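You operate a simulated robot arm through the tools that you are given. There is no shell and no other tool. Be economical: measure what you need, move in short steps, check, and stop when the job is done.

The job below is to be done with a simulated two-armed robot. You get a single attempt, and the scene is never put back.

Task
Wipe up the spill on the top of the long table with the white cloth and put it back.

Only the result counts: the job must be done as asked and must still hold three seconds after the hand-in. Knocking over, shifting, dropping, spilling or breaking anything else fails it. Flat cloth is picked up by pressing the open fingertips on it (5 to 10 N) and closing them slowly along it; thin cloth reads only 2 to 8 mm in the jaws.

Robot
Two 7-joint arms with two-finger parallel grippers on one trunk, on a base that drives. Base frame: it is fixed to the floor where the robot stands at the start and does not move with it; the origin is under the middle of the robot, x ahead of it, y to its left, z up. Units: mm, rad, N and s.
The left shoulder is at the start at [70, 163, 1120], the right one opposite. Payload 3.43 kg a hand.
Tool frame (each hand has its own): the origin (TCP) lies between the finger pads and is the grasp point; the fingertips stand 34 mm ahead of it; z points along the fingers, y is the line along which they close. The gripper opens to 128 mm. The fingers are 24 mm wide and 12 mm thick; the gripper's body (48 by 130 mm) begins 96 mm behind the TCP.
Orientation is that of the tool frame in the base frame, as a unit quaternion [x, y, z, w]. With the fingers straight down and closing along the base's y, the tool's x points along the base's -x, its y along +y and its z along -z.

Tools
- The arms move only by the tool arm_command. It takes "left_deltas", "right_deltas" or both (then of equal length, played together; a hand with none holds still); each is a list of rows, each a list of 3 entries, a list of its own where there are three numbers: the shift along the tool's x, y, z in units of 30 mm (1.0 is 30 mm), then the turn, a rotation vector about the tool's x, y, z in units of 5 degrees (1.0 is 5 degrees), then the finger opening in mm, from 0 to 128. In form: [[[tx, ty, tz], [rx, ry, rz], gripper], ...]. A call has 1 to 20 rows; each row shifts and turns the commanded pose from where the row before left it, along the tool's axes as they then stand. A call with a number of a shift or a turn outside -1 to 1 is refused whole. Each row takes 0.2 s and may step no farther than 50 mm and 0.15 rad from the row before; otherwise, or with a gripper value out of range, the whole call is refused. Where a pose cannot be reached the arm comes as near as it can. A force on the tool above 40 N (or 10 N above the force at the start of the call, whichever is more), or a blocked arm, ends the call early, and 0.2 s more pass. Each finger travels about 153 mm/s and halts on what it meets, pressing with about 22 N; the grip force reading is that of the motor and also rises with nothing between the fingers. The clock runs only during rows and for 0.2 s after the last one: add rows that do not move to give the fingers time. It gives the time, the measured TCP pose, the force on the tool (base axes), the opening and the grip force at its end, in the units of the frame above (readings bear some noise), and new pictures: "views" is both (left out), scene, wrist or none (wrist: the cameras of the hands that moved).
- Cameras (640 x 400 px; columns grow to the right, rows downward): "scene" is now at [131.6, -24.2, 1340]; the picture's right is [-0.30, -0.96, -0.00], its down [-0.61, 0.19, -0.77] and it looks along [0.73, -0.23, -0.64] (base axes); focal length 270 px, centre (320, 200). "left" rides on the left gripper at [76, 11, -160] in its tool frame; the picture's right is [-0.15, 0.99, 0.00], its down [-0.88, -0.13, -0.46] and it looks along [-0.45, -0.07, 0.89] (tool axes); focal length 234 px, centre (320, 200). "right" rides on the right gripper at [76, -11, -160] in its tool frame; the picture's right is [0.15, 0.99, 0.00], its down [-0.88, 0.13, -0.46] and it looks along [-0.45, 0.07, 0.89] (tool axes); focal length 234 px, centre (320, 200). There is no depth. A picture from a camera that has moved, and an enlarged one, comes with that camera's place and axes in the base frame and with its lens.
- slide_trunk(by): slides the trunk up (or, below 0, down) by that many mm; the arms and the scene camera ride with it, the base frame stays. It gives what a move gives, with no picture.
- roll_base(legs): drives the robot by 1 to 6 legs, each [ahead, left, turn to the left] in mm, mm and rad, along the robot's own axes; the way and the turn of a leg run together, so that a leg with both is an arc; at most 1500 mm and 3.142 rad a leg. The arms and the cameras ride along, it lands a little off, and it stops where it bumps. It gives what a move gives, and a new picture of the scene camera.
- pan_tilt(pan, tilt): turns the head with the scene camera to pan (to the left, within 1.501 rad either way) and tilt (down, from -0.506 to 1.204), counted from straight ahead of the robot. It gives what a move gives, and a new picture of the scene camera.
- enlarge(camera, box): a new picture of the part [left, top, right, bottom] of that camera's present view, enlarged. The clock stands still meanwhile.
- job_done(): hands the job in; it is judged then, once.

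Go step by step. Nothing tells you exact positions but the pictures and the camera data: compare them with the known pose of the tool, close in by small moves and look again before you grip or let go. The budget is 120 turns and 170 pictures, counting those below and the enlarged ones. Unless the task says otherwise, let go and move clear before handing in, and close with one line.

The tools are called after "Call:" as name(argument=value, ...) on one line, values as JSON. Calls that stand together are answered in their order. arm_command: Moves the arms, as the interface text tells. Its arguments: {"type":"object","properties":{"left_deltas":{"type":"array","items":{"type":"array"}},"right_deltas":{"type":"array","items":{"type":"array"}},"views":{"type":"string","enum":["both","scene","wrist","none"]}},"required":[]} The other tools are called the same way: slide_trunk (by) slides the trunk up or down; roll_base (legs) drives the base; pan_tilt (pan, tilt) turns the head that bears the scene camera; enlarge (camera, box) takes an enlarged picture of a part of a camera's view; job_done () hands the job in.

At the start:

```text
time: 0.0
left_ee_pos: [572.8, -109.3, 1148.8]
left_tool_rot: [-0.001, 1.0, 0.0, 0.0]
left_wrist_force: [-0.7, 0.4, 0.3]
left_grip_width: 127.8
left_grasp_force: 0.0
right_ee_pos: [344.2, -452.2, 1041.6]
right_tool_rot: [0.0, 1.0, 0.0, -0.001]
right_wrist_force: [-0.2, 0.0, 1.3]
right_grip_width: 127.9
right_grasp_force: 0.0
trunk travel left (down, up): [-600.0, 340.0]
robot x, y, heading: [-0.1, -1.0, -0.004]
head pan, tilt: [-0.3, 0.695]
```

scene: 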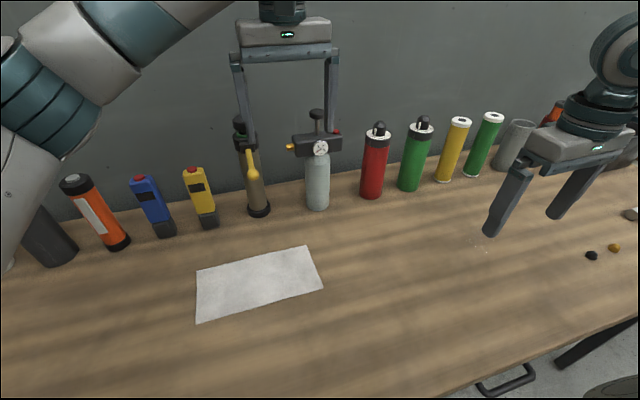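
right: 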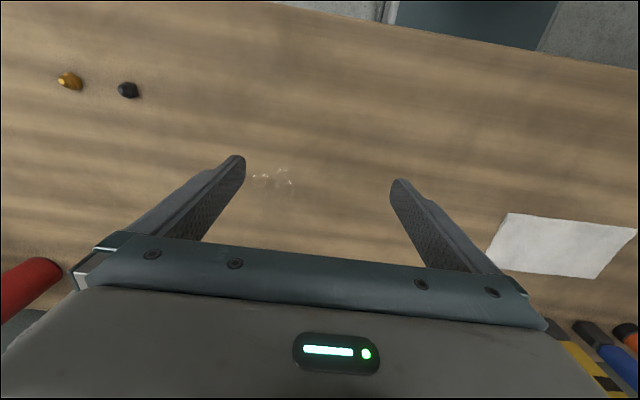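
left: 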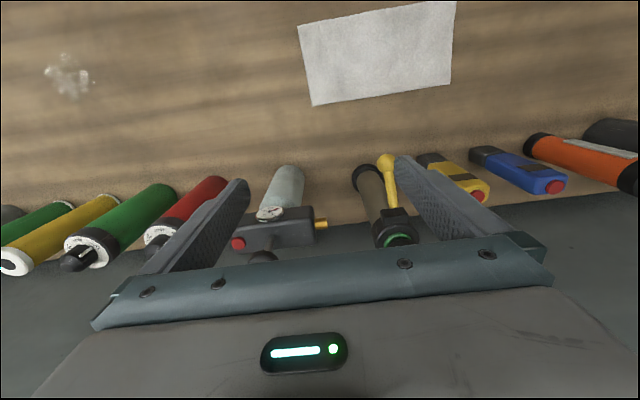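

The cloth lies around [475, 10] and the spill around [435, -540], so the right hand can do both. First I move the left arm out of the way and look closer at both.

Call:
arm_command(left_deltas=[[[0.3, 1, 0], [0, 0, 0], 128], [[0.3, 1, 0], [0, 0, 0], 128], [[0.3, 1, 0], [0, 0, 0], 128], [[0.3, 1, 0], [0, 0, 0], 128], [[0.3, 1, 0], [0, 0, 0], 128], [[0.3, 1, 0], [0, 0, 0], 128], [[0.3, 1, 0], [0, 0, 0], 128], [[0.3, 1, 0], [0, 0, 0], 128], [[0.3, 1, 0], [0, 0, 0], 128], [[0.3, 1, 0], [0, 0, 0], 128], [[0.3, 1, 0], [0, 0, 0], 128], [[0.3, 1, 0], [0, 0, 0], 128], [[0.3, 1, 0], [0, 0, 0], 128], [[0.3, 1, 0], [0, 0, 0], 128], [[0, 1, 0], [0, 0, 0], 128], [[0, 1, 0], [0, 0, 0], 128]], views="scene")

Call:
enlarge(camera="right", box=[200, 120, 360, 220])

Call:
enlarge(camera="scene", box=[160, 220, 352, 340])

```text
time: 3.4
left_ee_pos: [444.1, 372.2, 1150.0]
left_tool_rot: [-0.001, 1.0, -0.001, 0.0]
left_wrist_force: [-0.3, 0.7, 0.0]
left_grip_width: 128.0
left_grasp_force: 0.0
right_ee_pos: [342.7, -453.4, 1043.7]
right_tool_rot: [0.0, 1.0, 0.001, 0.0]
right_wrist_force: [0.8, 1.7, -0.3]
right_grip_width: 128.0
right_grasp_force: 0.0
trunk travel left (down, up): [-600.0, 340.0]
robot x, y, heading: [-0.3, 2.2, 0.004]
head pan, tilt: [-0.3, 0.695]
camera scene: at [130.7, -22.9, 1340.1], right [-0.3, -0.95, 0.0], down [-0.61, 0.19, -0.77], along [0.73, -0.23, -0.64], focal length 270 px, centre (320, 200)
```

scene: 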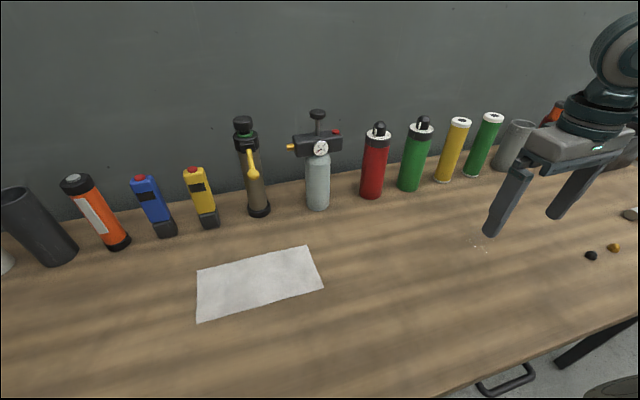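

```text
4.00 times, centred on (280, 170) of right
camera zoom: at [266.4, -463.4, 1202.1], right [-0.15, 0.99, 0.0], down [0.88, 0.13, 0.46], along [0.45, 0.07, -0.89], focal length 937 px, centre (480, 320)
```

zoom: 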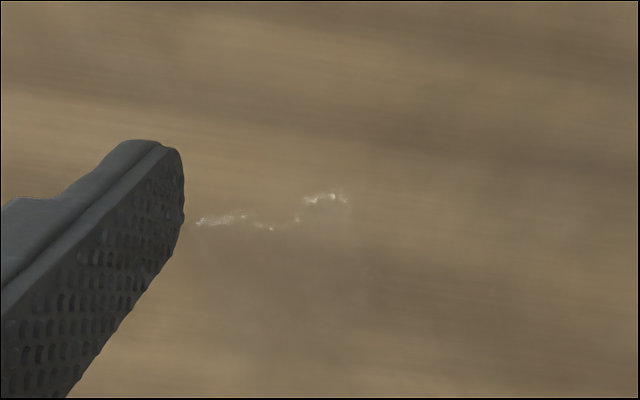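

```text
3.33 times, centred on (256, 280) of scene
camera zoom: at [130.7, -22.9, 1340.1], right [-0.3, -0.95, 0.0], down [-0.61, 0.19, -0.77], along [0.73, -0.23, -0.64], focal length 901 px, centre (533, -67)
```

zoom: 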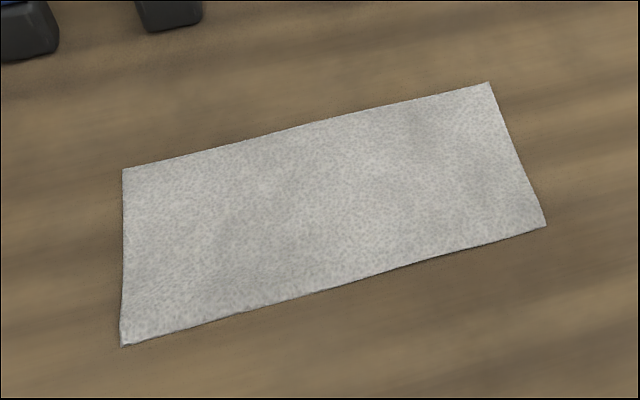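

The left arm is clear. The spill is nearly transparent, so I bring the right wrist camera over it to measure its extent.

Call:
arm_command(right_deltas=[[[-0.8, -0.6, -0.4], [0, 0, 0], 128], [[-0.8, -0.6, -0.4], [0, 0, 0], 128], [[-0.8, -0.6, -0.4], [0, 0, 0], 128], [[-0.8, -0.6, -0.4], [0, 0, 0], 128], [[-0.8, -0.6, -0.4], [0, 0, 0], 128]], views="both")

```text
time: 4.6
left_ee_pos: [446.1, 372.6, 1148.2]
left_tool_rot: [-0.002, 1.0, 0.0, -0.001]
left_wrist_force: [0.2, -0.2, 0.4]
left_grip_width: 128.0
left_grasp_force: 0.0
right_ee_pos: [463.9, -544.5, 1101.6]
right_tool_rot: [-0.001, 1.0, 0.0, -0.001]
right_wrist_force: [-0.1, 0.2, -0.1]
right_grip_width: 127.7
right_grasp_force: 0.0
trunk travel left (down, up): [-600.0, 340.0]
robot x, y, heading: [4.7, -1.6, -0.002]
head pan, tilt: [-0.3, 0.695]
camera scene: at [132.5, -23.7, 1339.8], right [-0.3, -0.95, 0.0], down [-0.61, 0.19, -0.77], along [0.73, -0.23, -0.64], focal length 270 px, centre (320, 200)
camera right: at [388.1, -556.5, 1261.8], right [-0.15, 0.99, 0.0], down [0.88, 0.13, 0.45], along [0.45, 0.07, -0.89], focal length 234 px, centre (320, 200)
```

scene: 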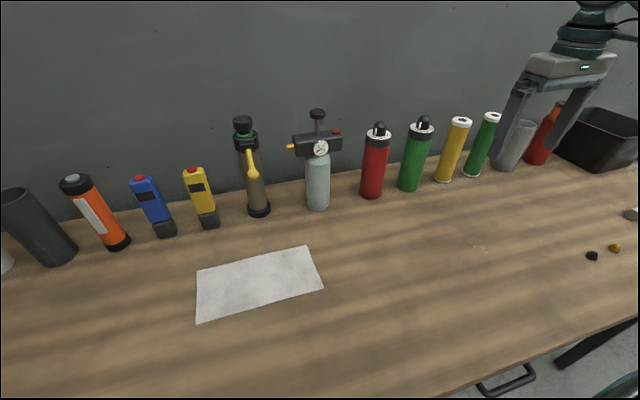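
right: 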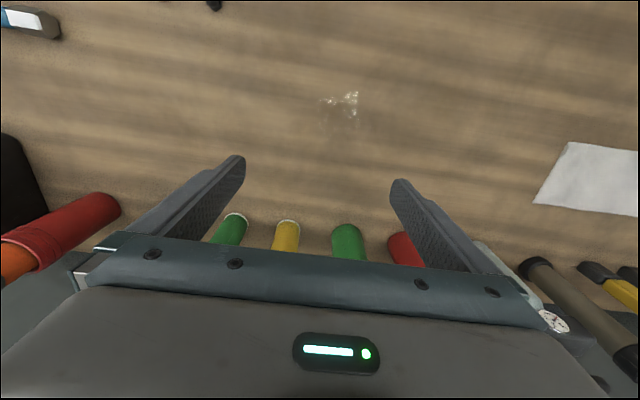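

Call:
enlarge(camera="right", box=[272, 60, 400, 140])

Call:
enlarge(camera="scene", box=[416, 205, 544, 285])

```text
5.00 times, centred on (336, 100) of right
camera zoom: at [388.1, -556.5, 1261.8], right [-0.15, 0.99, 0.0], down [0.88, 0.13, 0.45], along [0.45, 0.07, -0.89], focal length 1171 px, centre (240, 700)
```

zoom: 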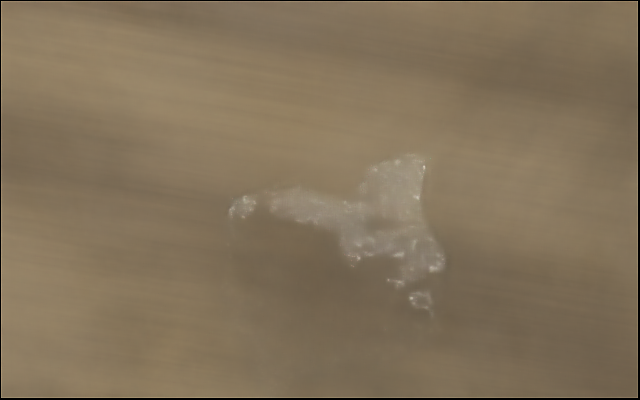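

```text
5.00 times, centred on (480, 245) of scene
camera zoom: at [132.5, -23.7, 1339.8], right [-0.3, -0.95, 0.0], down [-0.61, 0.19, -0.77], along [0.73, -0.23, -0.64], focal length 1351 px, centre (-480, -25)
```

zoom: 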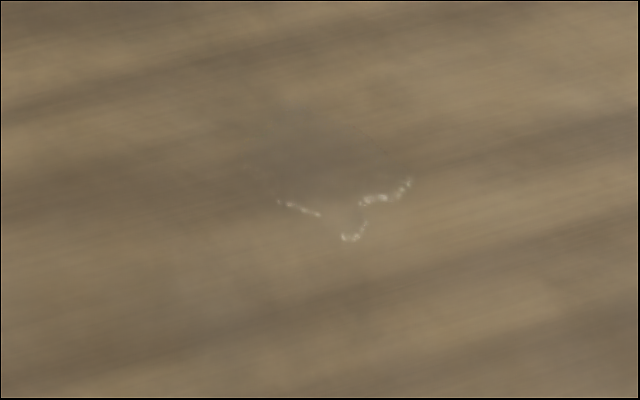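

Comparing the three cameras, the table top seems to be nearer z ≈ 853 than 811. That puts the cloth at x 419–541, y -121..122, and the spill at x 390–470, y -560..-475. I will grip the cloth near its -y end, around [480, -80], and start by moving above it.

Call:
arm_command(right_deltas=[[[-0.033, 0.968, 0.208], [0, 0, 0], 40], [[-0.033, 0.968, 0.208], [0, 0, 0], 40], [[-0.033, 0.968, 0.208], [0, 0, 0], 40], [[-0.033, 0.968, 0.208], [0, 0, 0], 40], [[-0.033, 0.968, 0.208], [0, 0, 0], 40], [[-0.033, 0.968, 0.208], [0, 0, 0], 40], [[-0.033, 0.968, 0.208], [0, 0, 0], 40], [[-0.033, 0.968, 0.208], [0, 0, 0], 40], [[-0.033, 0.968, 0.208], [0, 0, 0], 40], [[-0.033, 0.968, 0.208], [0, 0, 0], 40], [[-0.033, 0.968, 0.208], [0, 0, 0], 40], [[-0.033, 0.968, 0.208], [0, 0, 0], 40], [[-0.033, 0.968, 0.208], [0, 0, 0], 40], [[-0.033, 0.968, 0.208], [0, 0, 0], 40], [[-0.033, 0.968, 0.208], [0, 0, 0], 40], [[-0.033, 0.968, 0.208], [0, 0, 0], 40]], views="both")

```text
time: 8.0
left_ee_pos: [444.1, 370.6, 1151.9]
left_tool_rot: [-0.001, 1.0, 0.0, 0.0]
left_wrist_force: [-0.8, 0.6, 0.4]
left_grip_width: 128.0
left_grasp_force: 0.2
right_ee_pos: [475.8, -114.9, 1010.4]
right_tool_rot: [0.001, 1.0, 0.002, 0.001]
right_wrist_force: [-0.6, -0.2, 0.0]
right_grip_width: 39.8
right_grasp_force: 0.0
right hand out of reach, approached as far as the arm can: row 15, 16
trunk travel left (down, up): [-600.0, 340.0]
robot x, y, heading: [-0.6, 2.0, -0.002]
head pan, tilt: [-0.3, 0.695]
camera scene: at [130.1, -23.9, 1340.2], right [-0.3, -0.95, 0.0], down [-0.61, 0.19, -0.77], along [0.73, -0.23, -0.64], focal length 270 px, centre (320, 200)
camera right: at [398.9, -126.6, 1169.3], right [-0.15, 0.99, 0.0], down [0.88, 0.13, 0.46], along [0.45, 0.07, -0.89], focal length 234 px, centre (320, 200)
```

scene: 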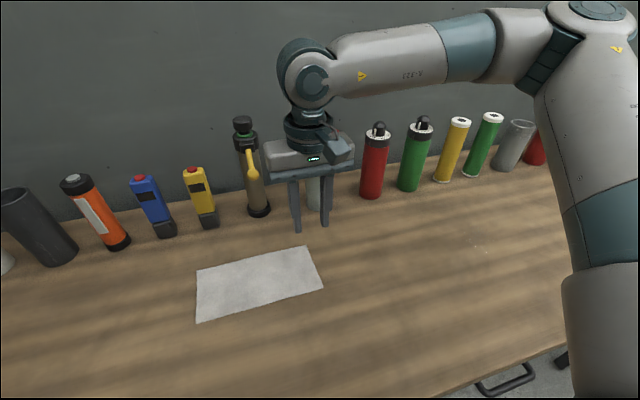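
right: 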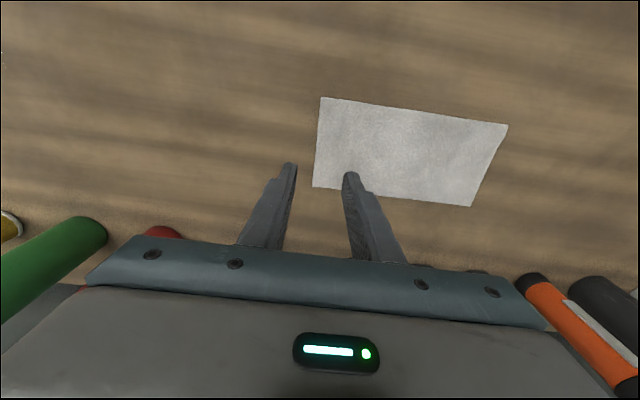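

The right arm can't reach this far to its inner side, so I roll the base 250 mm to the left.

Call:
roll_base(legs=[[0, 250, 0]])

```text
time: 9.8
left_ee_pos: [446.6, 617.8, 1149.2]
left_tool_rot: [0.001, 1.0, -0.001, 0.0]
left_wrist_force: [-0.5, -0.1, 0.2]
left_grip_width: 127.9
left_grasp_force: 0.1
right_ee_pos: [476.1, 131.9, 1009.9]
right_tool_rot: [0.001, 1.0, 0.001, 0.0]
right_wrist_force: [0.6, -0.5, -0.9]
right_grip_width: 39.8
right_grasp_force: 0.0
trunk travel left (down, up): [-600.0, 340.0]
robot x, y, heading: [-0.1, 244.7, -0.006]
head pan, tilt: [-0.3, 0.695]
camera scene: at [131.8, 223.5, 1340.0], right [-0.3, -0.95, 0.0], down [-0.61, 0.19, -0.77], along [0.73, -0.23, -0.64], focal length 270 px, centre (320, 200)
```

scene: 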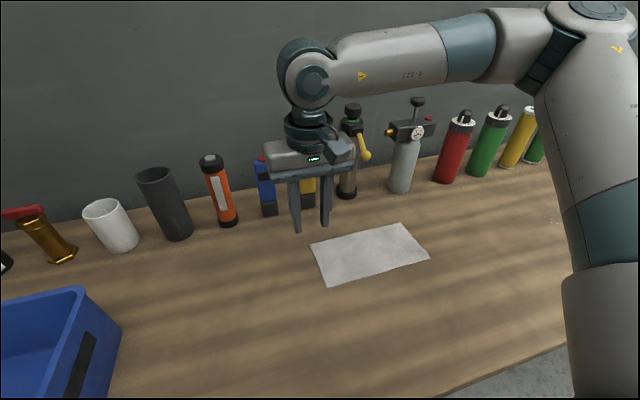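

Now I move over the -y end of the cloth and down to a safe height, fingertips about 40 mm above it.

Call:
arm_command(right_deltas=[[[-0.017, -0.883, 0.1], [0, 0, 0], 40], [[-0.017, -0.883, 0.1], [0, 0, 0], 40], [[-0.017, -0.883, 0.1], [0, 0, 0], 40], [[-0.017, -0.883, 0.1], [0, 0, 0], 40], [[-0.017, -0.883, 0.1], [0, 0, 0], 40], [[-0.017, -0.883, 0.4], [0, 0, 0], 40], [[-0.017, -0.883, 0.8], [0, 0, 0], 40], [[-0.017, -0.883, 0.9], [0, 0, 0], 40], [[0, 0, 0], [0, 0, 0], 40]], views="both")

```text
time: 11.8
left_ee_pos: [446.4, 618.7, 1148.3]
left_tool_rot: [0.001, 1.0, 0.0, 0.0]
left_wrist_force: [-0.5, 0.3, -0.2]
left_grip_width: 128.1
left_grasp_force: 0.1
right_ee_pos: [480.8, -79.2, 931.1]
right_tool_rot: [0.001, 1.0, 0.001, 0.0]
right_wrist_force: [-0.1, -0.1, 1.0]
right_grip_width: 39.8
right_grasp_force: 0.0
trunk travel left (down, up): [-600.0, 340.0]
robot x, y, heading: [-0.0, 249.8, 0.0]
head pan, tilt: [-0.3, 0.695]
camera scene: at [131.7, 224.2, 1340.0], right [-0.3, -0.95, 0.0], down [-0.61, 0.19, -0.77], along [0.73, -0.23, -0.64], focal length 270 px, centre (320, 200)
camera right: at [403.3, -91.0, 1090.4], right [-0.14, 0.99, 0.0], down [0.88, 0.13, 0.46], along [0.45, 0.07, -0.89], focal length 234 px, centre (320, 200)
```

scene: 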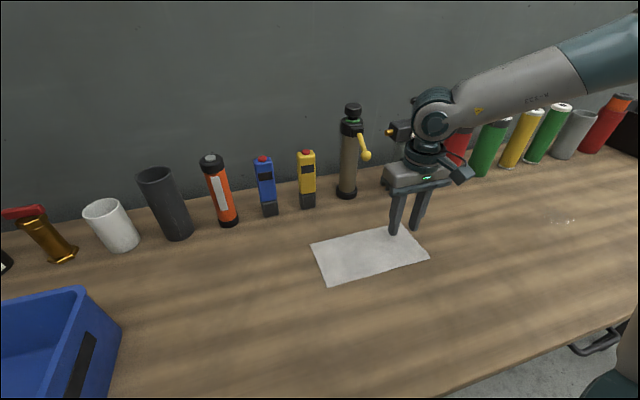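
right: 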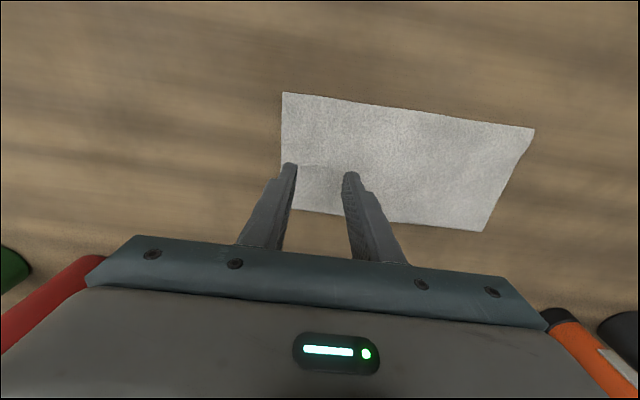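

The fingers are over the cloth's end with margin. I go down gently until contact shows.

Call:
arm_command(right_deltas=[[[0, 0.15, 0.3], [0, 0, 0], 40], [[0, 0, 0.3], [0, 0, 0], 40], [[0, 0, 0.3], [0, 0, 0], 40], [[0, 0, 0.2], [0, 0, 0], 40], [[0, 0, 0.1], [0, 0, 0], 40], [[0, 0, 0], [0, 0, 0], 40]], views="none")

```text
time: 13.2
left_ee_pos: [446.2, 617.0, 1150.4]
left_tool_rot: [0.0, 1.0, 0.0, 0.0]
left_wrist_force: [-0.4, -0.1, -0.1]
left_grip_width: 128.1
left_grasp_force: 0.0
right_ee_pos: [480.4, -74.5, 894.5]
right_tool_rot: [0.0, 1.0, 0.0, 0.001]
right_wrist_force: [-1.3, 0.0, 6.0]
right_grip_width: 40.0
right_grasp_force: 0.0
trunk travel left (down, up): [-600.0, 340.0]
robot x, y, heading: [-1.8, 248.6, -0.003]
head pan, tilt: [-0.3, 0.695]
```

Contact at 6 N, in the right range. Now I close slowly along the cloth.

Call:
arm_command(right_deltas=[[[0, 0, 0.03], [0, 0, 0], 37], [[0, 0, 0], [0, 0, 0], 34], [[0, 0, 0], [0, 0, 0], 31], [[0, 0, 0], [0, 0, 0], 28], [[0, 0, 0], [0, 0, 0], 25], [[0, 0, 0], [0, 0, 0], 22], [[0, 0, 0], [0, 0, 0], 19], [[0, 0, 0], [0, 0, 0], 16], [[0, 0, 0], [0, 0, 0], 13], [[0, 0, 0], [0, 0, 0], 10], [[0, 0, 0], [0, 0, 0], 7], [[0, 0, 0], [0, 0, 0], 4], [[0, 0, 0], [0, 0, 0], 2], [[0, 0, 0], [0, 0, 0], 0], [[0, 0, 0], [0, 0, 0], 0]], views="both")

```text
time: 16.4
left_ee_pos: [443.4, 619.0, 1150.0]
left_tool_rot: [0.001, 1.0, 0.0, 0.001]
left_wrist_force: [1.5, -0.7, 0.1]
left_grip_width: 128.2
left_grasp_force: 0.1
right_ee_pos: [480.3, -75.1, 895.2]
right_tool_rot: [0.0, 1.0, 0.0, 0.001]
right_wrist_force: [0.1, -2.1, 25.6]
right_grip_width: 2.3
right_grasp_force: 22.0
trunk travel left (down, up): [-600.0, 340.0]
robot x, y, heading: [1.9, 250.9, -0.001]
head pan, tilt: [-0.3, 0.695]
camera scene: at [129.8, 224.6, 1340.3], right [-0.3, -0.95, 0.0], down [-0.61, 0.19, -0.77], along [0.73, -0.23, -0.64], focal length 270 px, centre (320, 200)
camera right: at [402.5, -85.9, 1054.2], right [-0.14, 0.99, 0.0], down [0.88, 0.13, 0.46], along [0.45, 0.07, -0.89], focal length 234 px, centre (320, 200)
```

scene: 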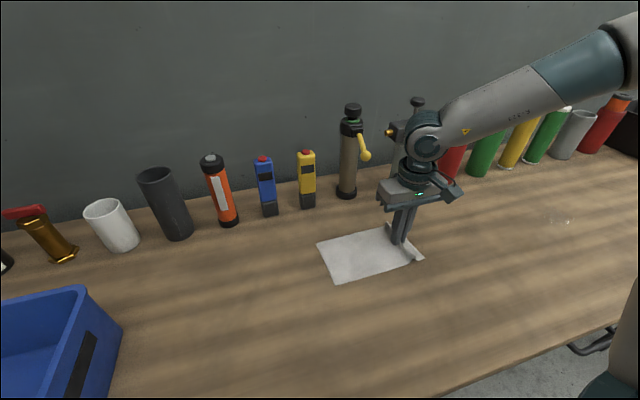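
right: 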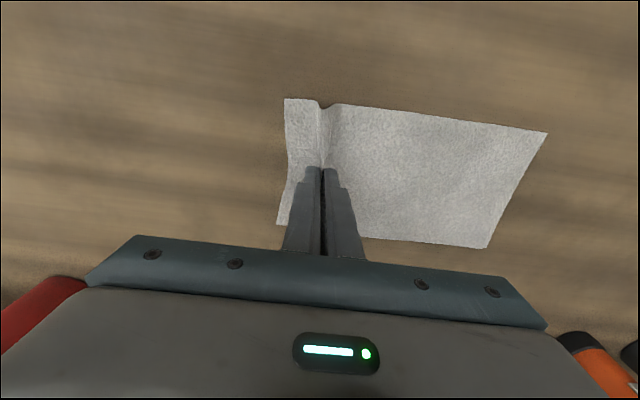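

The cloth is pinched, with a clear ridge and 2.3 mm in the jaws. I lift it straight up and check that it holds.

Call:
arm_command(right_deltas=[[[0, 0, -0.2], [0, 0, 0], 0], [[0, 0, -0.4], [0, 0, 0], 0], [[0, 0, -0.7], [0, 0, 0], 0], [[0, 0, -0.9], [0, 0, 0], 0], [[0, 0, -0.9], [0, 0, 0], 0], [[0, 0, -0.9], [0, 0, 0], 0], [[0, 0, -0.9], [0, 0, 0], 0], [[0, 0, -0.9], [0, 0, 0], 0], [[0, 0, -0.9], [0, 0, 0], 0], [[0, 0, -0.9], [0, 0, 0], 0], [[0, 0, -0.9], [0, 0, 0], 0], [[0, 0, 0], [0, 0, 0], 0]], views="both")

```text
time: 19.0
left_ee_pos: [446.1, 618.7, 1149.7]
left_tool_rot: [0.0, 1.0, 0.0, -0.001]
left_wrist_force: [-0.3, 0.3, 0.6]
left_grip_width: 128.1
left_grasp_force: 0.0
right_ee_pos: [479.6, -76.5, 1150.7]
right_tool_rot: [0.0, 1.0, 0.001, 0.0]
right_wrist_force: [0.2, -0.6, -0.4]
right_grip_width: 2.1
right_grasp_force: 22.3
trunk travel left (down, up): [-600.0, 340.0]
robot x, y, heading: [1.4, 246.9, 0.002]
head pan, tilt: [-0.3, 0.695]
camera scene: at [132.1, 223.2, 1340.0], right [-0.3, -0.95, 0.0], down [-0.61, 0.19, -0.77], along [0.73, -0.23, -0.64], focal length 270 px, centre (320, 200)
camera right: at [403.1, -87.4, 1309.7], right [-0.14, 0.99, 0.0], down [0.88, 0.13, 0.46], along [0.45, 0.07, -0.89], focal length 234 px, centre (320, 200)
```

scene: 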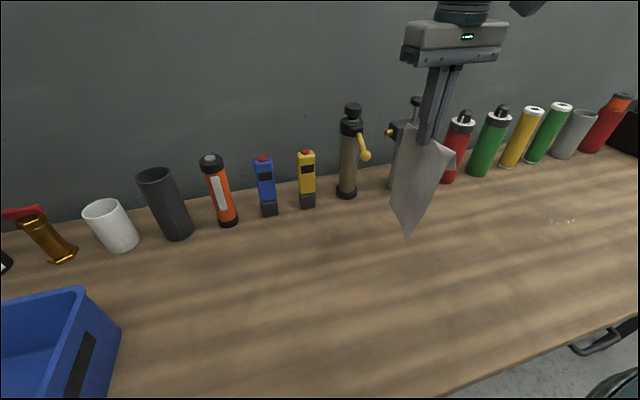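
right: 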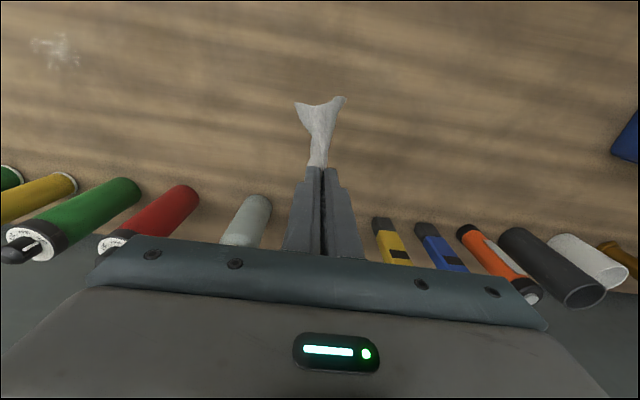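

The cloth is held and hangs free. I roll the base back to the right, which carries the cloth toward the spill.

Call:
roll_base(legs=[[0, -250, 0]])

```text
time: 20.9
left_ee_pos: [446.3, 364.9, 1149.5]
left_tool_rot: [0.0, 1.0, 0.0, 0.0]
left_wrist_force: [0.2, -0.8, -0.4]
left_grip_width: 128.1
left_grasp_force: 0.0
right_ee_pos: [479.7, -328.1, 1151.6]
right_tool_rot: [0.001, 1.0, 0.001, 0.0]
right_wrist_force: [-0.3, 1.1, -0.4]
right_grip_width: 2.6
right_grasp_force: 22.4
trunk travel left (down, up): [-600.0, 340.0]
robot x, y, heading: [-1.2, -6.0, 0.003]
head pan, tilt: [-0.3, 0.695]
camera scene: at [131.2, -29.3, 1340.0], right [-0.3, -0.95, 0.0], down [-0.61, 0.19, -0.77], along [0.73, -0.23, -0.64], focal length 270 px, centre (320, 200)
```

scene: 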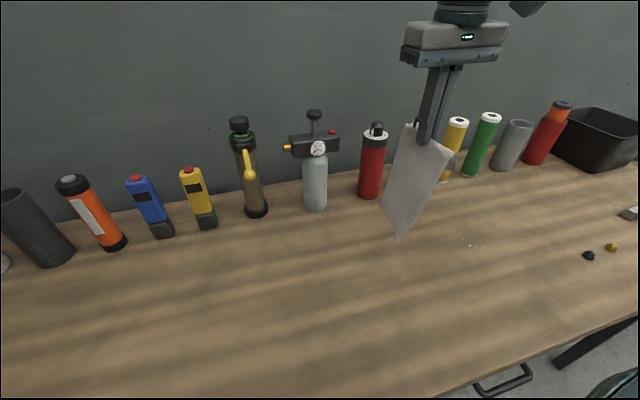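

Now I lower the cloth with a drag in -y, so that it lies out behind the fingers just before the spill at x = 430.

Call:
arm_command(right_deltas=[[[0.56, 0.8, 0.67], [0, 0, 0], 0], [[0.56, 0.8, 0.67], [0, 0, 0], 0], [[0.56, 0.8, 0.67], [0, 0, 0], 0], [[0, -0.83, 0.79], [0, 0, 0], 0], [[0, -0.83, 0.79], [0, 0, 0], 0], [[0, -0.83, 0.79], [0, 0, 0], 0], [[0, -0.83, 0.79], [0, 0, 0], 0], [[0, -0.83, 0.79], [0, 0, 0], 0], [[0, -0.83, 0.79], [0, 0, 0], 0], [[0, -0.83, 0.79], [0, 0, 0], 0], [[0, -0.83, 0.79], [0, 0, 0], 0], [[0, 0, 0], [0, 0, 0], 0]], views="both")

```text
time: 23.4
left_ee_pos: [445.8, 366.5, 1148.4]
left_tool_rot: [0.0, 1.0, 0.0, -0.001]
left_wrist_force: [0.2, -0.4, -0.2]
left_grip_width: 128.0
left_grasp_force: 0.0
right_ee_pos: [429.1, -454.9, 900.7]
right_tool_rot: [0.001, 1.0, 0.001, 0.0]
right_wrist_force: [0.8, -0.4, 0.7]
right_grip_width: 2.4
right_grasp_force: 21.6
trunk travel left (down, up): [-600.0, 340.0]
robot x, y, heading: [0.5, -6.3, -0.001]
head pan, tilt: [-0.3, 0.695]
camera scene: at [131.3, -28.9, 1340.0], right [-0.3, -0.95, 0.0], down [-0.61, 0.19, -0.77], along [0.73, -0.23, -0.64], focal length 270 px, centre (320, 200)
camera right: at [352.4, -466.1, 1059.8], right [-0.14, 0.99, 0.0], down [0.88, 0.13, 0.46], along [0.45, 0.07, -0.89], focal length 234 px, centre (320, 200)
```

scene: 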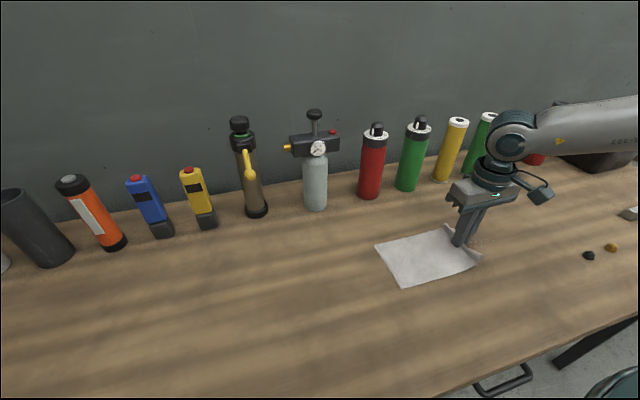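
right: 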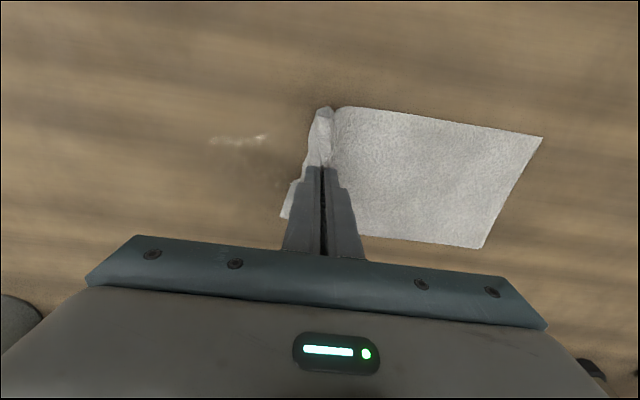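

The cloth is laid out flat right beside the spill. I press lightly and drag it across in -y.

Call:
arm_command(right_deltas=[[[0, -0.2, 0.15], [0, 0, 0], 0], [[0, -0.5, 0.03], [0, 0, 0], 0], [[0, -0.5, 0], [0, 0, 0], 0], [[0, -0.5, 0], [0, 0, 0], 0], [[0, -0.5, 0], [0, 0, 0], 0], [[0, -0.5, 0], [0, 0, 0], 0], [[0, -0.5, 0], [0, 0, 0], 0], [[0, -0.5, 0], [0, 0, 0], 0], [[0, -0.5, 0], [0, 0, 0], 0], [[0, -0.5, 0], [0, 0, 0], 0], [[0, -0.5, 0], [0, 0, 0], 0], [[0, -0.5, 0], [0, 0, 0], 0], [[0, -0.5, 0], [0, 0, 0], 0], [[0, 0, 0], [0, 0, 0], 0]], views="both")

```text
time: 26.4
left_ee_pos: [444.7, 366.8, 1148.6]
left_tool_rot: [-0.001, 1.0, -0.001, 0.0]
left_wrist_force: [0.5, 0.5, 0.6]
left_grip_width: 128.3
left_grasp_force: 0.1
right_ee_pos: [428.0, -642.0, 896.4]
right_tool_rot: [0.001, 1.0, 0.0, 0.001]
right_wrist_force: [0.1, 4.2, 8.8]
right_grip_width: 2.3
right_grasp_force: 21.7
trunk travel left (down, up): [-600.0, 340.0]
robot x, y, heading: [-1.0, -7.9, -0.001]
head pan, tilt: [-0.3, 0.695]
camera scene: at [130.6, -28.2, 1340.1], right [-0.3, -0.95, 0.0], down [-0.61, 0.19, -0.77], along [0.73, -0.23, -0.64], focal length 270 px, centre (320, 200)
camera right: at [351.0, -653.3, 1054.8], right [-0.14, 0.99, 0.0], down [0.88, 0.13, 0.46], along [0.45, 0.07, -0.89], focal length 234 px, centre (320, 200)
```

scene: 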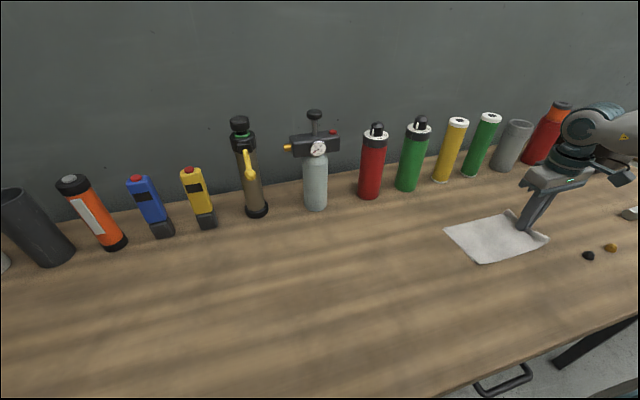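
right: 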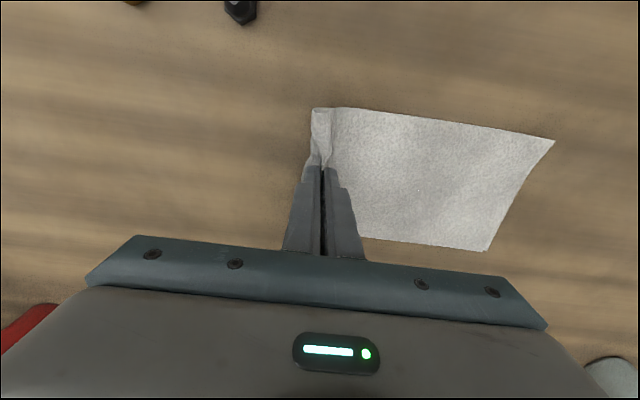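

The stroke is complete. I lift the cloth and check what is left of the spill.

Call:
arm_command(right_deltas=[[[0, 0, -0.5], [0, 0, 0], 0], [[0, 0.3, -0.9], [0, 0, 0], 0], [[0, 0.3, -0.9], [0, 0, 0], 0], [[0, 0.3, -0.9], [0, 0, 0], 0], [[0, 0.3, -0.9], [0, 0, 0], 0], [[0, 0.3, -0.9], [0, 0, 0], 0], [[0, 0.3, -0.9], [0, 0, 0], 0], [[0, 0.3, -0.9], [0, 0, 0], 0], [[0, 0.3, -0.9], [0, 0, 0], 0], [[0, 0.3, -0.9], [0, 0, 0], 0], [[0, 0, 0], [0, 0, 0], 0]], views="both")

Call:
enlarge(camera="scene", box=[416, 205, 544, 285])

Call:
enlarge(camera="right", box=[300, 20, 492, 140])

```text
time: 28.9
left_ee_pos: [445.3, 364.7, 1149.9]
left_tool_rot: [0.0, 1.0, 0.0, 0.0]
left_wrist_force: [-0.8, -0.1, 0.2]
left_grip_width: 128.0
left_grasp_force: 0.1
right_ee_pos: [427.7, -560.8, 1153.0]
right_tool_rot: [0.001, 1.0, 0.002, 0.0]
right_wrist_force: [-0.3, -0.2, -0.2]
right_grip_width: 2.4
right_grasp_force: 22.0
trunk travel left (down, up): [-600.0, 340.0]
robot x, y, heading: [-1.5, -5.0, -0.001]
head pan, tilt: [-0.3, 0.695]
camera scene: at [131.3, -30.4, 1340.0], right [-0.3, -0.95, 0.0], down [-0.61, 0.19, -0.77], along [0.73, -0.23, -0.64], focal length 270 px, centre (320, 200)
camera right: at [351.4, -572.9, 1311.1], right [-0.14, 0.99, 0.0], down [0.88, 0.13, 0.46], along [0.45, 0.07, -0.89], focal length 234 px, centre (320, 200)
```

scene: 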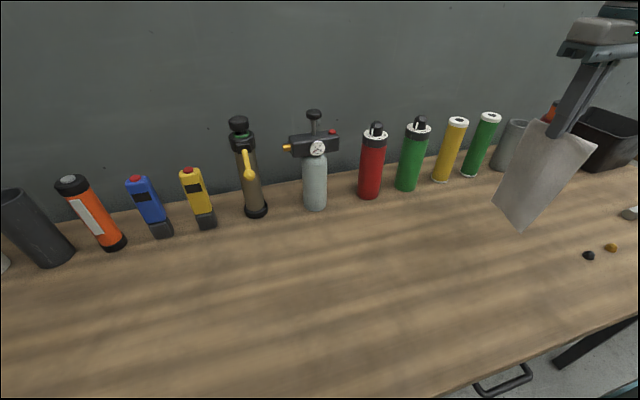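
right: 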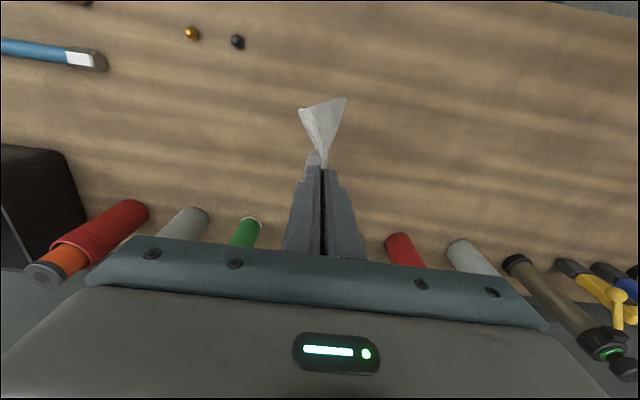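

```text
5.00 times, centred on (480, 245) of scene
camera zoom: at [131.3, -30.4, 1340.0], right [-0.3, -0.95, 0.0], down [-0.61, 0.19, -0.77], along [0.73, -0.23, -0.64], focal length 1351 px, centre (-480, -25)
```

zoom: 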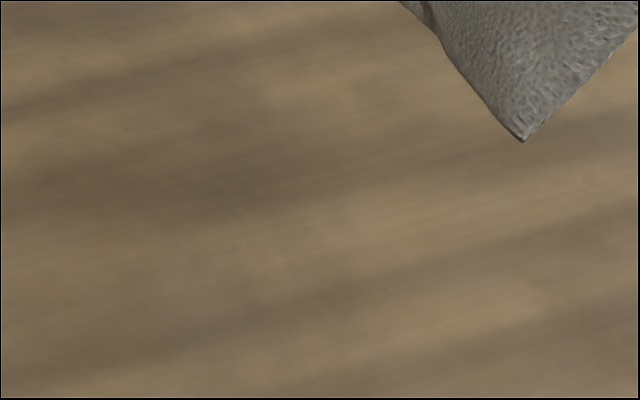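

```text
3.33 times, centred on (396, 80) of right
camera zoom: at [351.4, -572.9, 1311.1], right [-0.14, 0.99, 0.0], down [0.88, 0.13, 0.46], along [0.45, 0.07, -0.89], focal length 781 px, centre (67, 600)
```

zoom: 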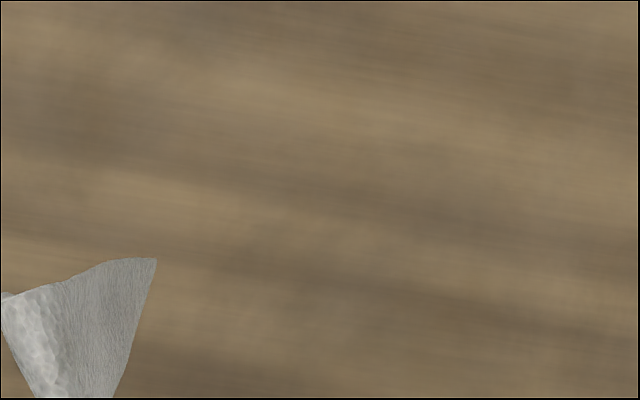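

The spill looks gone from the scene camera. I move the hand aside to check the part it was hiding, which also starts the way back.

Call:
arm_command(right_deltas=[[[-0.2, 0.95, 0], [0, 0, 0], 0], [[-0.2, 0.95, 0], [0, 0, 0], 0], [[-0.2, 0.95, 0], [0, 0, 0], 0], [[-0.2, 0.95, 0], [0, 0, 0], 0], [[-0.2, 0.95, 0], [0, 0, 0], 0], [[-0.2, 0.95, 0], [0, 0, 0], 0], [[-0.2, 0.95, 0], [0, 0, 0], 0], [[-0.2, 0.95, 0], [0, 0, 0], 0], [[0, 0, 0], [0, 0, 0], 0]], views="both")

Call:
enlarge(camera="right", box=[100, 20, 292, 140])

Call:
enlarge(camera="scene", box=[416, 205, 544, 285])

```text
time: 30.9
left_ee_pos: [445.5, 364.2, 1149.5]
left_tool_rot: [0.001, 1.0, 0.0, 0.0]
left_wrist_force: [-0.7, -1.3, -0.3]
left_grip_width: 128.2
left_grasp_force: 0.1
right_ee_pos: [476.8, -333.0, 1154.3]
right_tool_rot: [0.001, 1.0, 0.002, 0.0]
right_wrist_force: [0.0, -0.3, -0.2]
right_grip_width: 2.4
right_grasp_force: 22.0
trunk travel left (down, up): [-600.0, 340.0]
robot x, y, heading: [-0.8, -5.3, -0.006]
head pan, tilt: [-0.3, 0.695]
camera scene: at [130.8, -30.5, 1340.0], right [-0.3, -0.95, 0.0], down [-0.61, 0.19, -0.77], along [0.73, -0.23, -0.64], focal length 270 px, centre (320, 200)
camera right: at [399.6, -344.0, 1312.4], right [-0.14, 0.99, 0.0], down [0.88, 0.13, 0.46], along [0.45, 0.07, -0.89], focal length 234 px, centre (320, 200)
```

scene: 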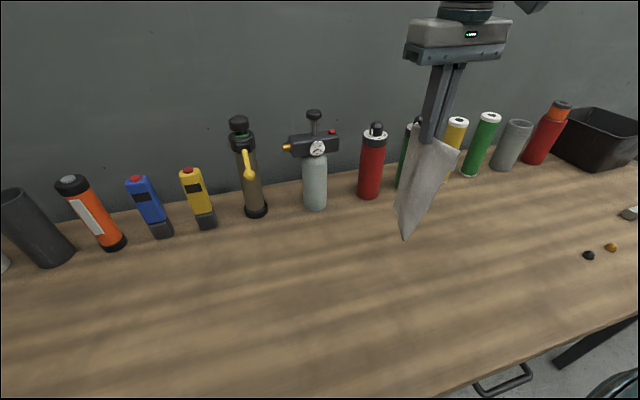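
right: 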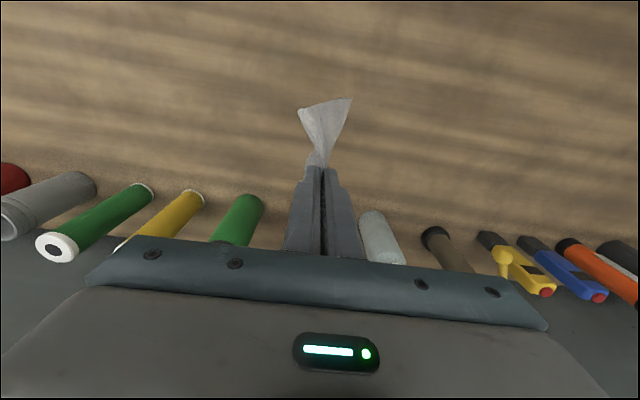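

```text
3.33 times, centred on (196, 80) of right
camera zoom: at [399.6, -344.0, 1312.4], right [-0.14, 0.99, 0.0], down [0.88, 0.13, 0.46], along [0.45, 0.07, -0.89], focal length 781 px, centre (733, 600)
```

zoom: 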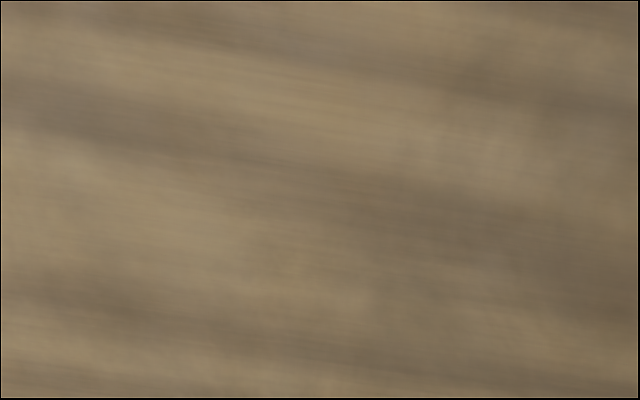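

```text
5.00 times, centred on (480, 245) of scene
camera zoom: at [130.8, -30.5, 1340.0], right [-0.3, -0.95, 0.0], down [-0.61, 0.19, -0.77], along [0.73, -0.23, -0.64], focal length 1351 px, centre (-480, -25)
```

zoom: 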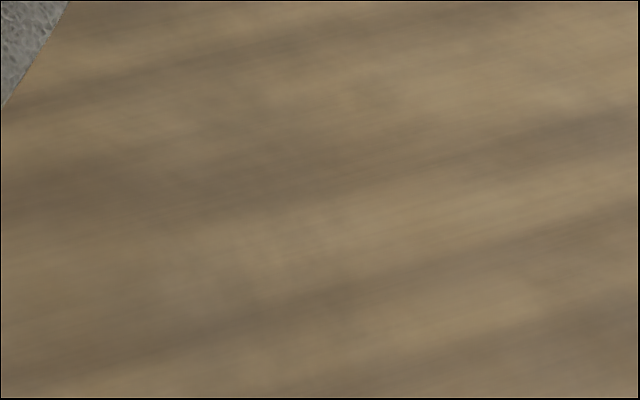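

The spill area is clean from every view. I roll the base left again to take the cloth home.

Call:
roll_base(legs=[[0, 255, 0]])

```text
time: 32.7
left_ee_pos: [446.1, 616.9, 1149.5]
left_tool_rot: [0.0, 1.0, 0.0, 0.0]
left_wrist_force: [-0.1, -0.3, -1.1]
left_grip_width: 127.9
left_grasp_force: 0.0
right_ee_pos: [476.4, -79.7, 1153.0]
right_tool_rot: [0.001, 1.0, 0.0, 0.0]
right_wrist_force: [0.0, -1.1, 0.0]
right_grip_width: 2.2
right_grasp_force: 22.3
trunk travel left (down, up): [-600.0, 340.0]
robot x, y, heading: [-1.1, 248.3, -0.006]
head pan, tilt: [-0.3, 0.695]
camera scene: at [131.8, 222.1, 1340.0], right [-0.3, -0.95, 0.0], down [-0.61, 0.19, -0.77], along [0.73, -0.23, -0.64], focal length 270 px, centre (320, 200)
```

scene: 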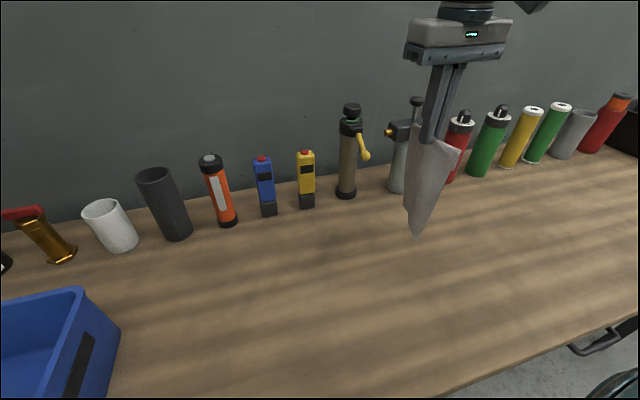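

I move past the cloth's home, then lay it down with the same diagonal drag, ending at [480, -75].

Call:
arm_command(right_deltas=[[[-0.02, 0.976, 0], [0, 0, 0], 0], [[-0.02, 0.976, 0], [0, 0, 0], 0], [[-0.02, 0.976, 0], [0, 0, 0], 0], [[-0.02, 0.976, 0], [0, 0, 0], 0], [[-0.02, 0.976, 0], [0, 0, 0], 0], [[-0.02, 0.976, 0], [0, 0, 0], 0], [[0, 0.976, 0], [0, 0, 0], 0], [[0, 0, 1], [0, 0, 0], 0], [[0, 0, 1], [0, 0, 0], 0], [[0, -0.83, 0.8], [0, 0, 0], 0], [[0, -0.83, 0.8], [0, 0, 0], 0], [[0, -0.83, 0.8], [0, 0, 0], 0], [[0, -0.83, 0.8], [0, 0, 0], 0], [[0, -0.83, 0.8], [0, 0, 0], 0], [[0, -0.83, 0.8], [0, 0, 0], 0], [[0, -0.83, 0.8], [0, 0, 0], 0], [[0, -0.83, 0.8], [0, 0, 0], 0], [[0, 0, 0], [0, 0, 0], 0]], views="both")

```text
time: 36.5
left_ee_pos: [446.2, 618.5, 1149.5]
left_tool_rot: [0.001, 1.0, -0.001, 0.0]
left_wrist_force: [-0.2, -1.1, -0.3]
left_grip_width: 128.1
left_grasp_force: 0.1
right_ee_pos: [481.1, -85.1, 903.7]
right_tool_rot: [0.001, 1.0, 0.001, 0.001]
right_wrist_force: [-0.5, -0.1, 0.6]
right_grip_width: 1.9
right_grasp_force: 21.8
right hand out of reach, approached as far as the arm can: row 7
trunk travel left (down, up): [-600.0, 340.0]
robot x, y, heading: [1.2, 246.1, 0.0]
head pan, tilt: [-0.3, 0.695]
camera scene: at [131.7, 223.3, 1340.0], right [-0.3, -0.95, 0.0], down [-0.61, 0.19, -0.77], along [0.73, -0.23, -0.64], focal length 270 px, centre (320, 200)
camera right: at [404.4, -95.9, 1061.9], right [-0.14, 0.99, 0.0], down [0.88, 0.13, 0.46], along [0.45, 0.07, -0.89], focal length 234 px, centre (320, 200)
```

scene: 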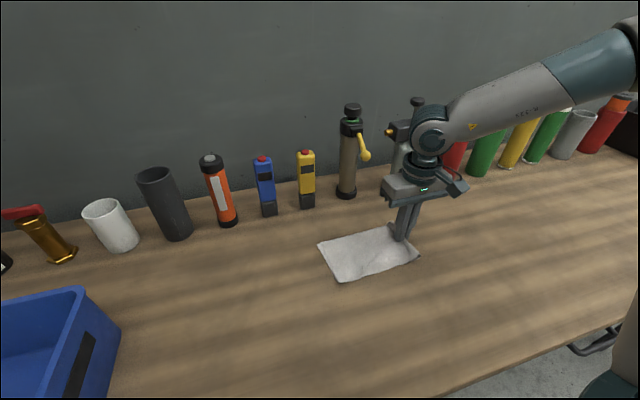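
right: 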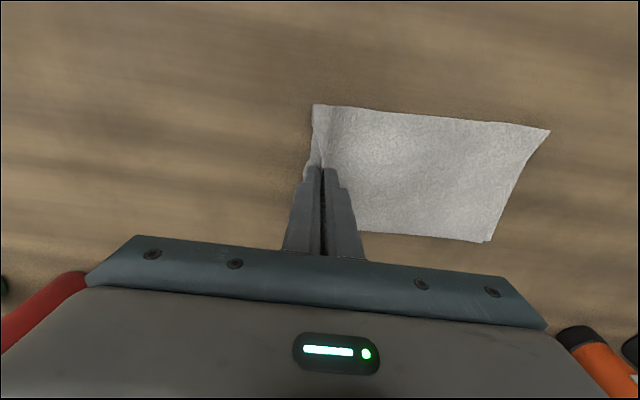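

The main part is laid out correctly, with the tail at y ≈ 105, but the short flap at the -y end is tucked under the fingers. I lift about 50 mm and lower with a +y shift so the flap lies outward.

Call:
arm_command(right_deltas=[[[0, 0, -0.6], [0, 0, 0], 0], [[0, 0, -0.6], [0, 0, 0], 0], [[0, 0, -0.5], [0, 0, 0], 0], [[0, -0.1, 0], [0, 0, 0], 0], [[0, 0, 0.2], [0, 0, 0], 0], [[0, 0.2, 0.3], [0, 0, 0], 0], [[0, 0.2, 0.3], [0, 0, 0], 0], [[0, 0.2, 0.3], [0, 0, 0], 0], [[0, 0.2, 0.3], [0, 0, 0], 0], [[0, 0.1, 0.3], [0, 0, 0], 0], [[0, 0, 0], [0, 0, 0], 0]], views="both")

Call:
enlarge(camera="scene", box=[300, 200, 460, 300])

```text
time: 38.9
left_ee_pos: [446.8, 616.4, 1149.1]
left_tool_rot: [0.002, 1.0, 0.0, -0.001]
left_wrist_force: [-0.3, -1.1, 0.3]
left_grip_width: 127.9
left_grasp_force: 0.1
right_ee_pos: [479.6, -59.8, 900.7]
right_tool_rot: [0.001, 1.0, 0.001, 0.0]
right_wrist_force: [0.6, -0.4, 5.1]
right_grip_width: 2.5
right_grasp_force: 22.3
trunk travel left (down, up): [-600.0, 340.0]
robot x, y, heading: [-3.7, 245.8, -0.003]
head pan, tilt: [-0.3, 0.695]
camera scene: at [131.4, 222.6, 1340.1], right [-0.3, -0.95, 0.0], down [-0.61, 0.19, -0.77], along [0.73, -0.23, -0.64], focal length 270 px, centre (320, 200)
camera right: at [404.2, -71.5, 1060.6], right [-0.14, 0.99, 0.0], down [0.88, 0.13, 0.46], along [0.45, 0.07, -0.89], focal length 234 px, centre (320, 200)
```

scene: 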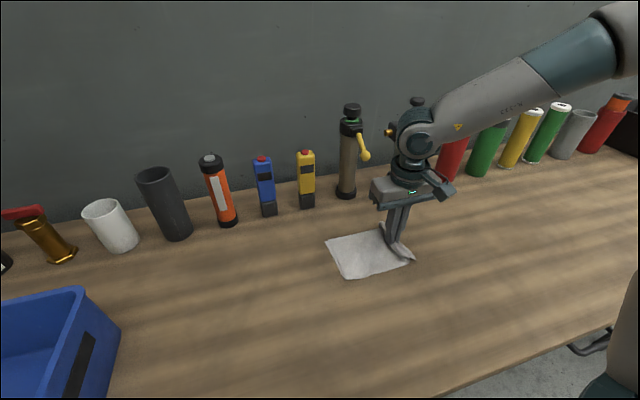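
right: 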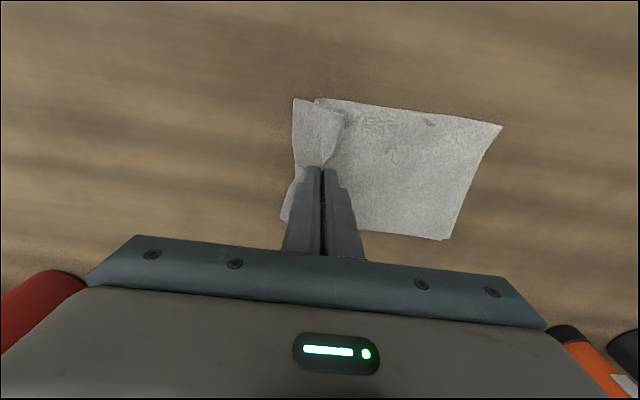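

```text
4.00 times, centred on (380, 250) of scene
camera zoom: at [131.4, 222.6, 1340.1], right [-0.3, -0.95, 0.0], down [-0.61, 0.19, -0.77], along [0.73, -0.23, -0.64], focal length 1081 px, centre (80, 0)
```

zoom: 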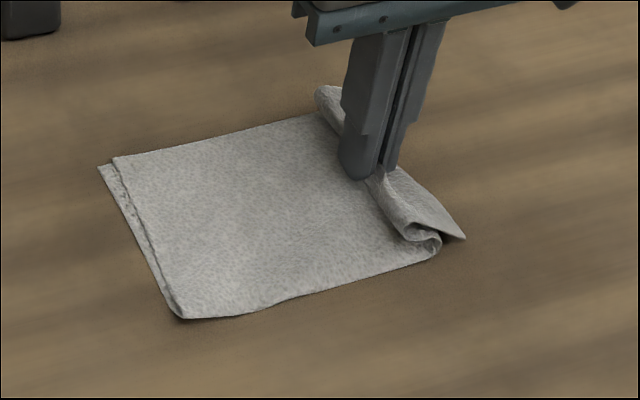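

The flap is outward now but there is some slack in the fold. I release by opening slowly in place, lift clear and look, then smooth it by pressing and sliding.

Call:
arm_command(right_deltas=[[[0, 0, 0], [0, 0, 0], 8], [[0, 0, 0], [0, 0, 0], 15], [[0, 0, 0], [0, 0, 0], 25], [[0, 0, 0], [0, 0, 0], 35], [[0, 0, 0], [0, 0, 0], 45], [[0, 0, 0], [0, 0, 0], 50], [[0, 0, -0.3], [0, 0, 0], 50], [[0, 0, -0.7], [0, 0, 0], 50], [[0, 0, -0.9], [0, 0, 0], 50], [[0, 0, -0.9], [0, 0, 0], 50], [[0, 0, 0], [0, 0, 0], 50]], views="both")

Call:
enlarge(camera="scene", box=[300, 200, 460, 300])

```text
time: 41.3
left_ee_pos: [446.1, 617.1, 1149.3]
left_tool_rot: [0.001, 1.0, 0.0, -0.001]
left_wrist_force: [-0.1, 0.3, 0.6]
left_grip_width: 128.2
left_grasp_force: 0.1
right_ee_pos: [481.0, -60.5, 986.8]
right_tool_rot: [0.002, 1.0, 0.001, -0.001]
right_wrist_force: [-0.2, -0.7, -0.6]
right_grip_width: 50.1
right_grasp_force: 0.1
trunk travel left (down, up): [-600.0, 340.0]
robot x, y, heading: [0.3, 245.2, -0.001]
head pan, tilt: [-0.3, 0.695]
camera scene: at [132.3, 222.3, 1339.9], right [-0.3, -0.95, 0.0], down [-0.61, 0.19, -0.77], along [0.73, -0.23, -0.64], focal length 270 px, centre (320, 200)
camera right: at [404.4, -72.7, 1145.2], right [-0.14, 0.99, 0.0], down [0.88, 0.13, 0.46], along [0.45, 0.07, -0.89], focal length 234 px, centre (320, 200)
```

scene: 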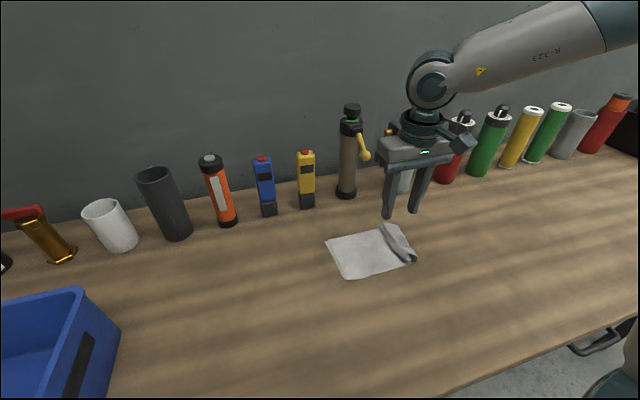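
right: 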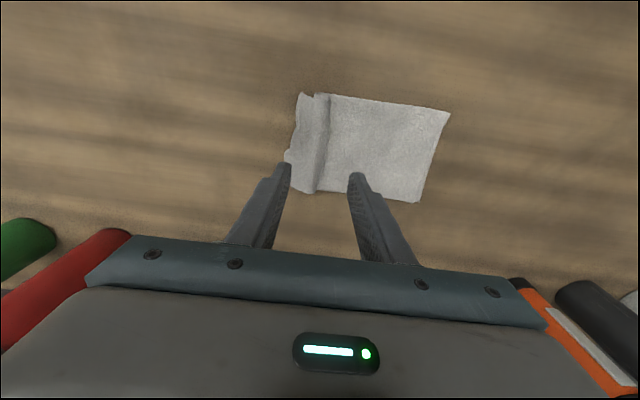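

```text
4.00 times, centred on (380, 250) of scene
camera zoom: at [132.3, 222.3, 1339.9], right [-0.3, -0.95, 0.0], down [-0.61, 0.19, -0.77], along [0.73, -0.23, -0.64], focal length 1081 px, centre (80, 0)
```

zoom: 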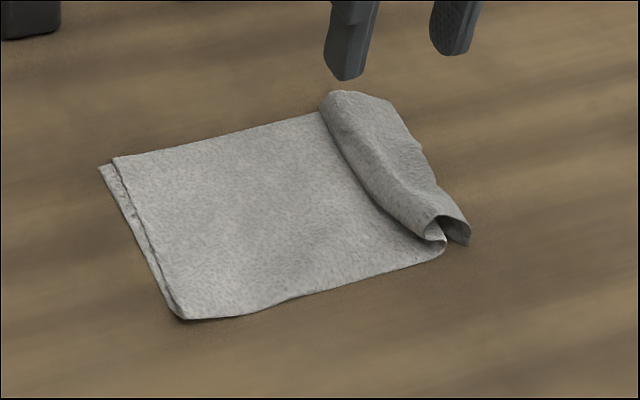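

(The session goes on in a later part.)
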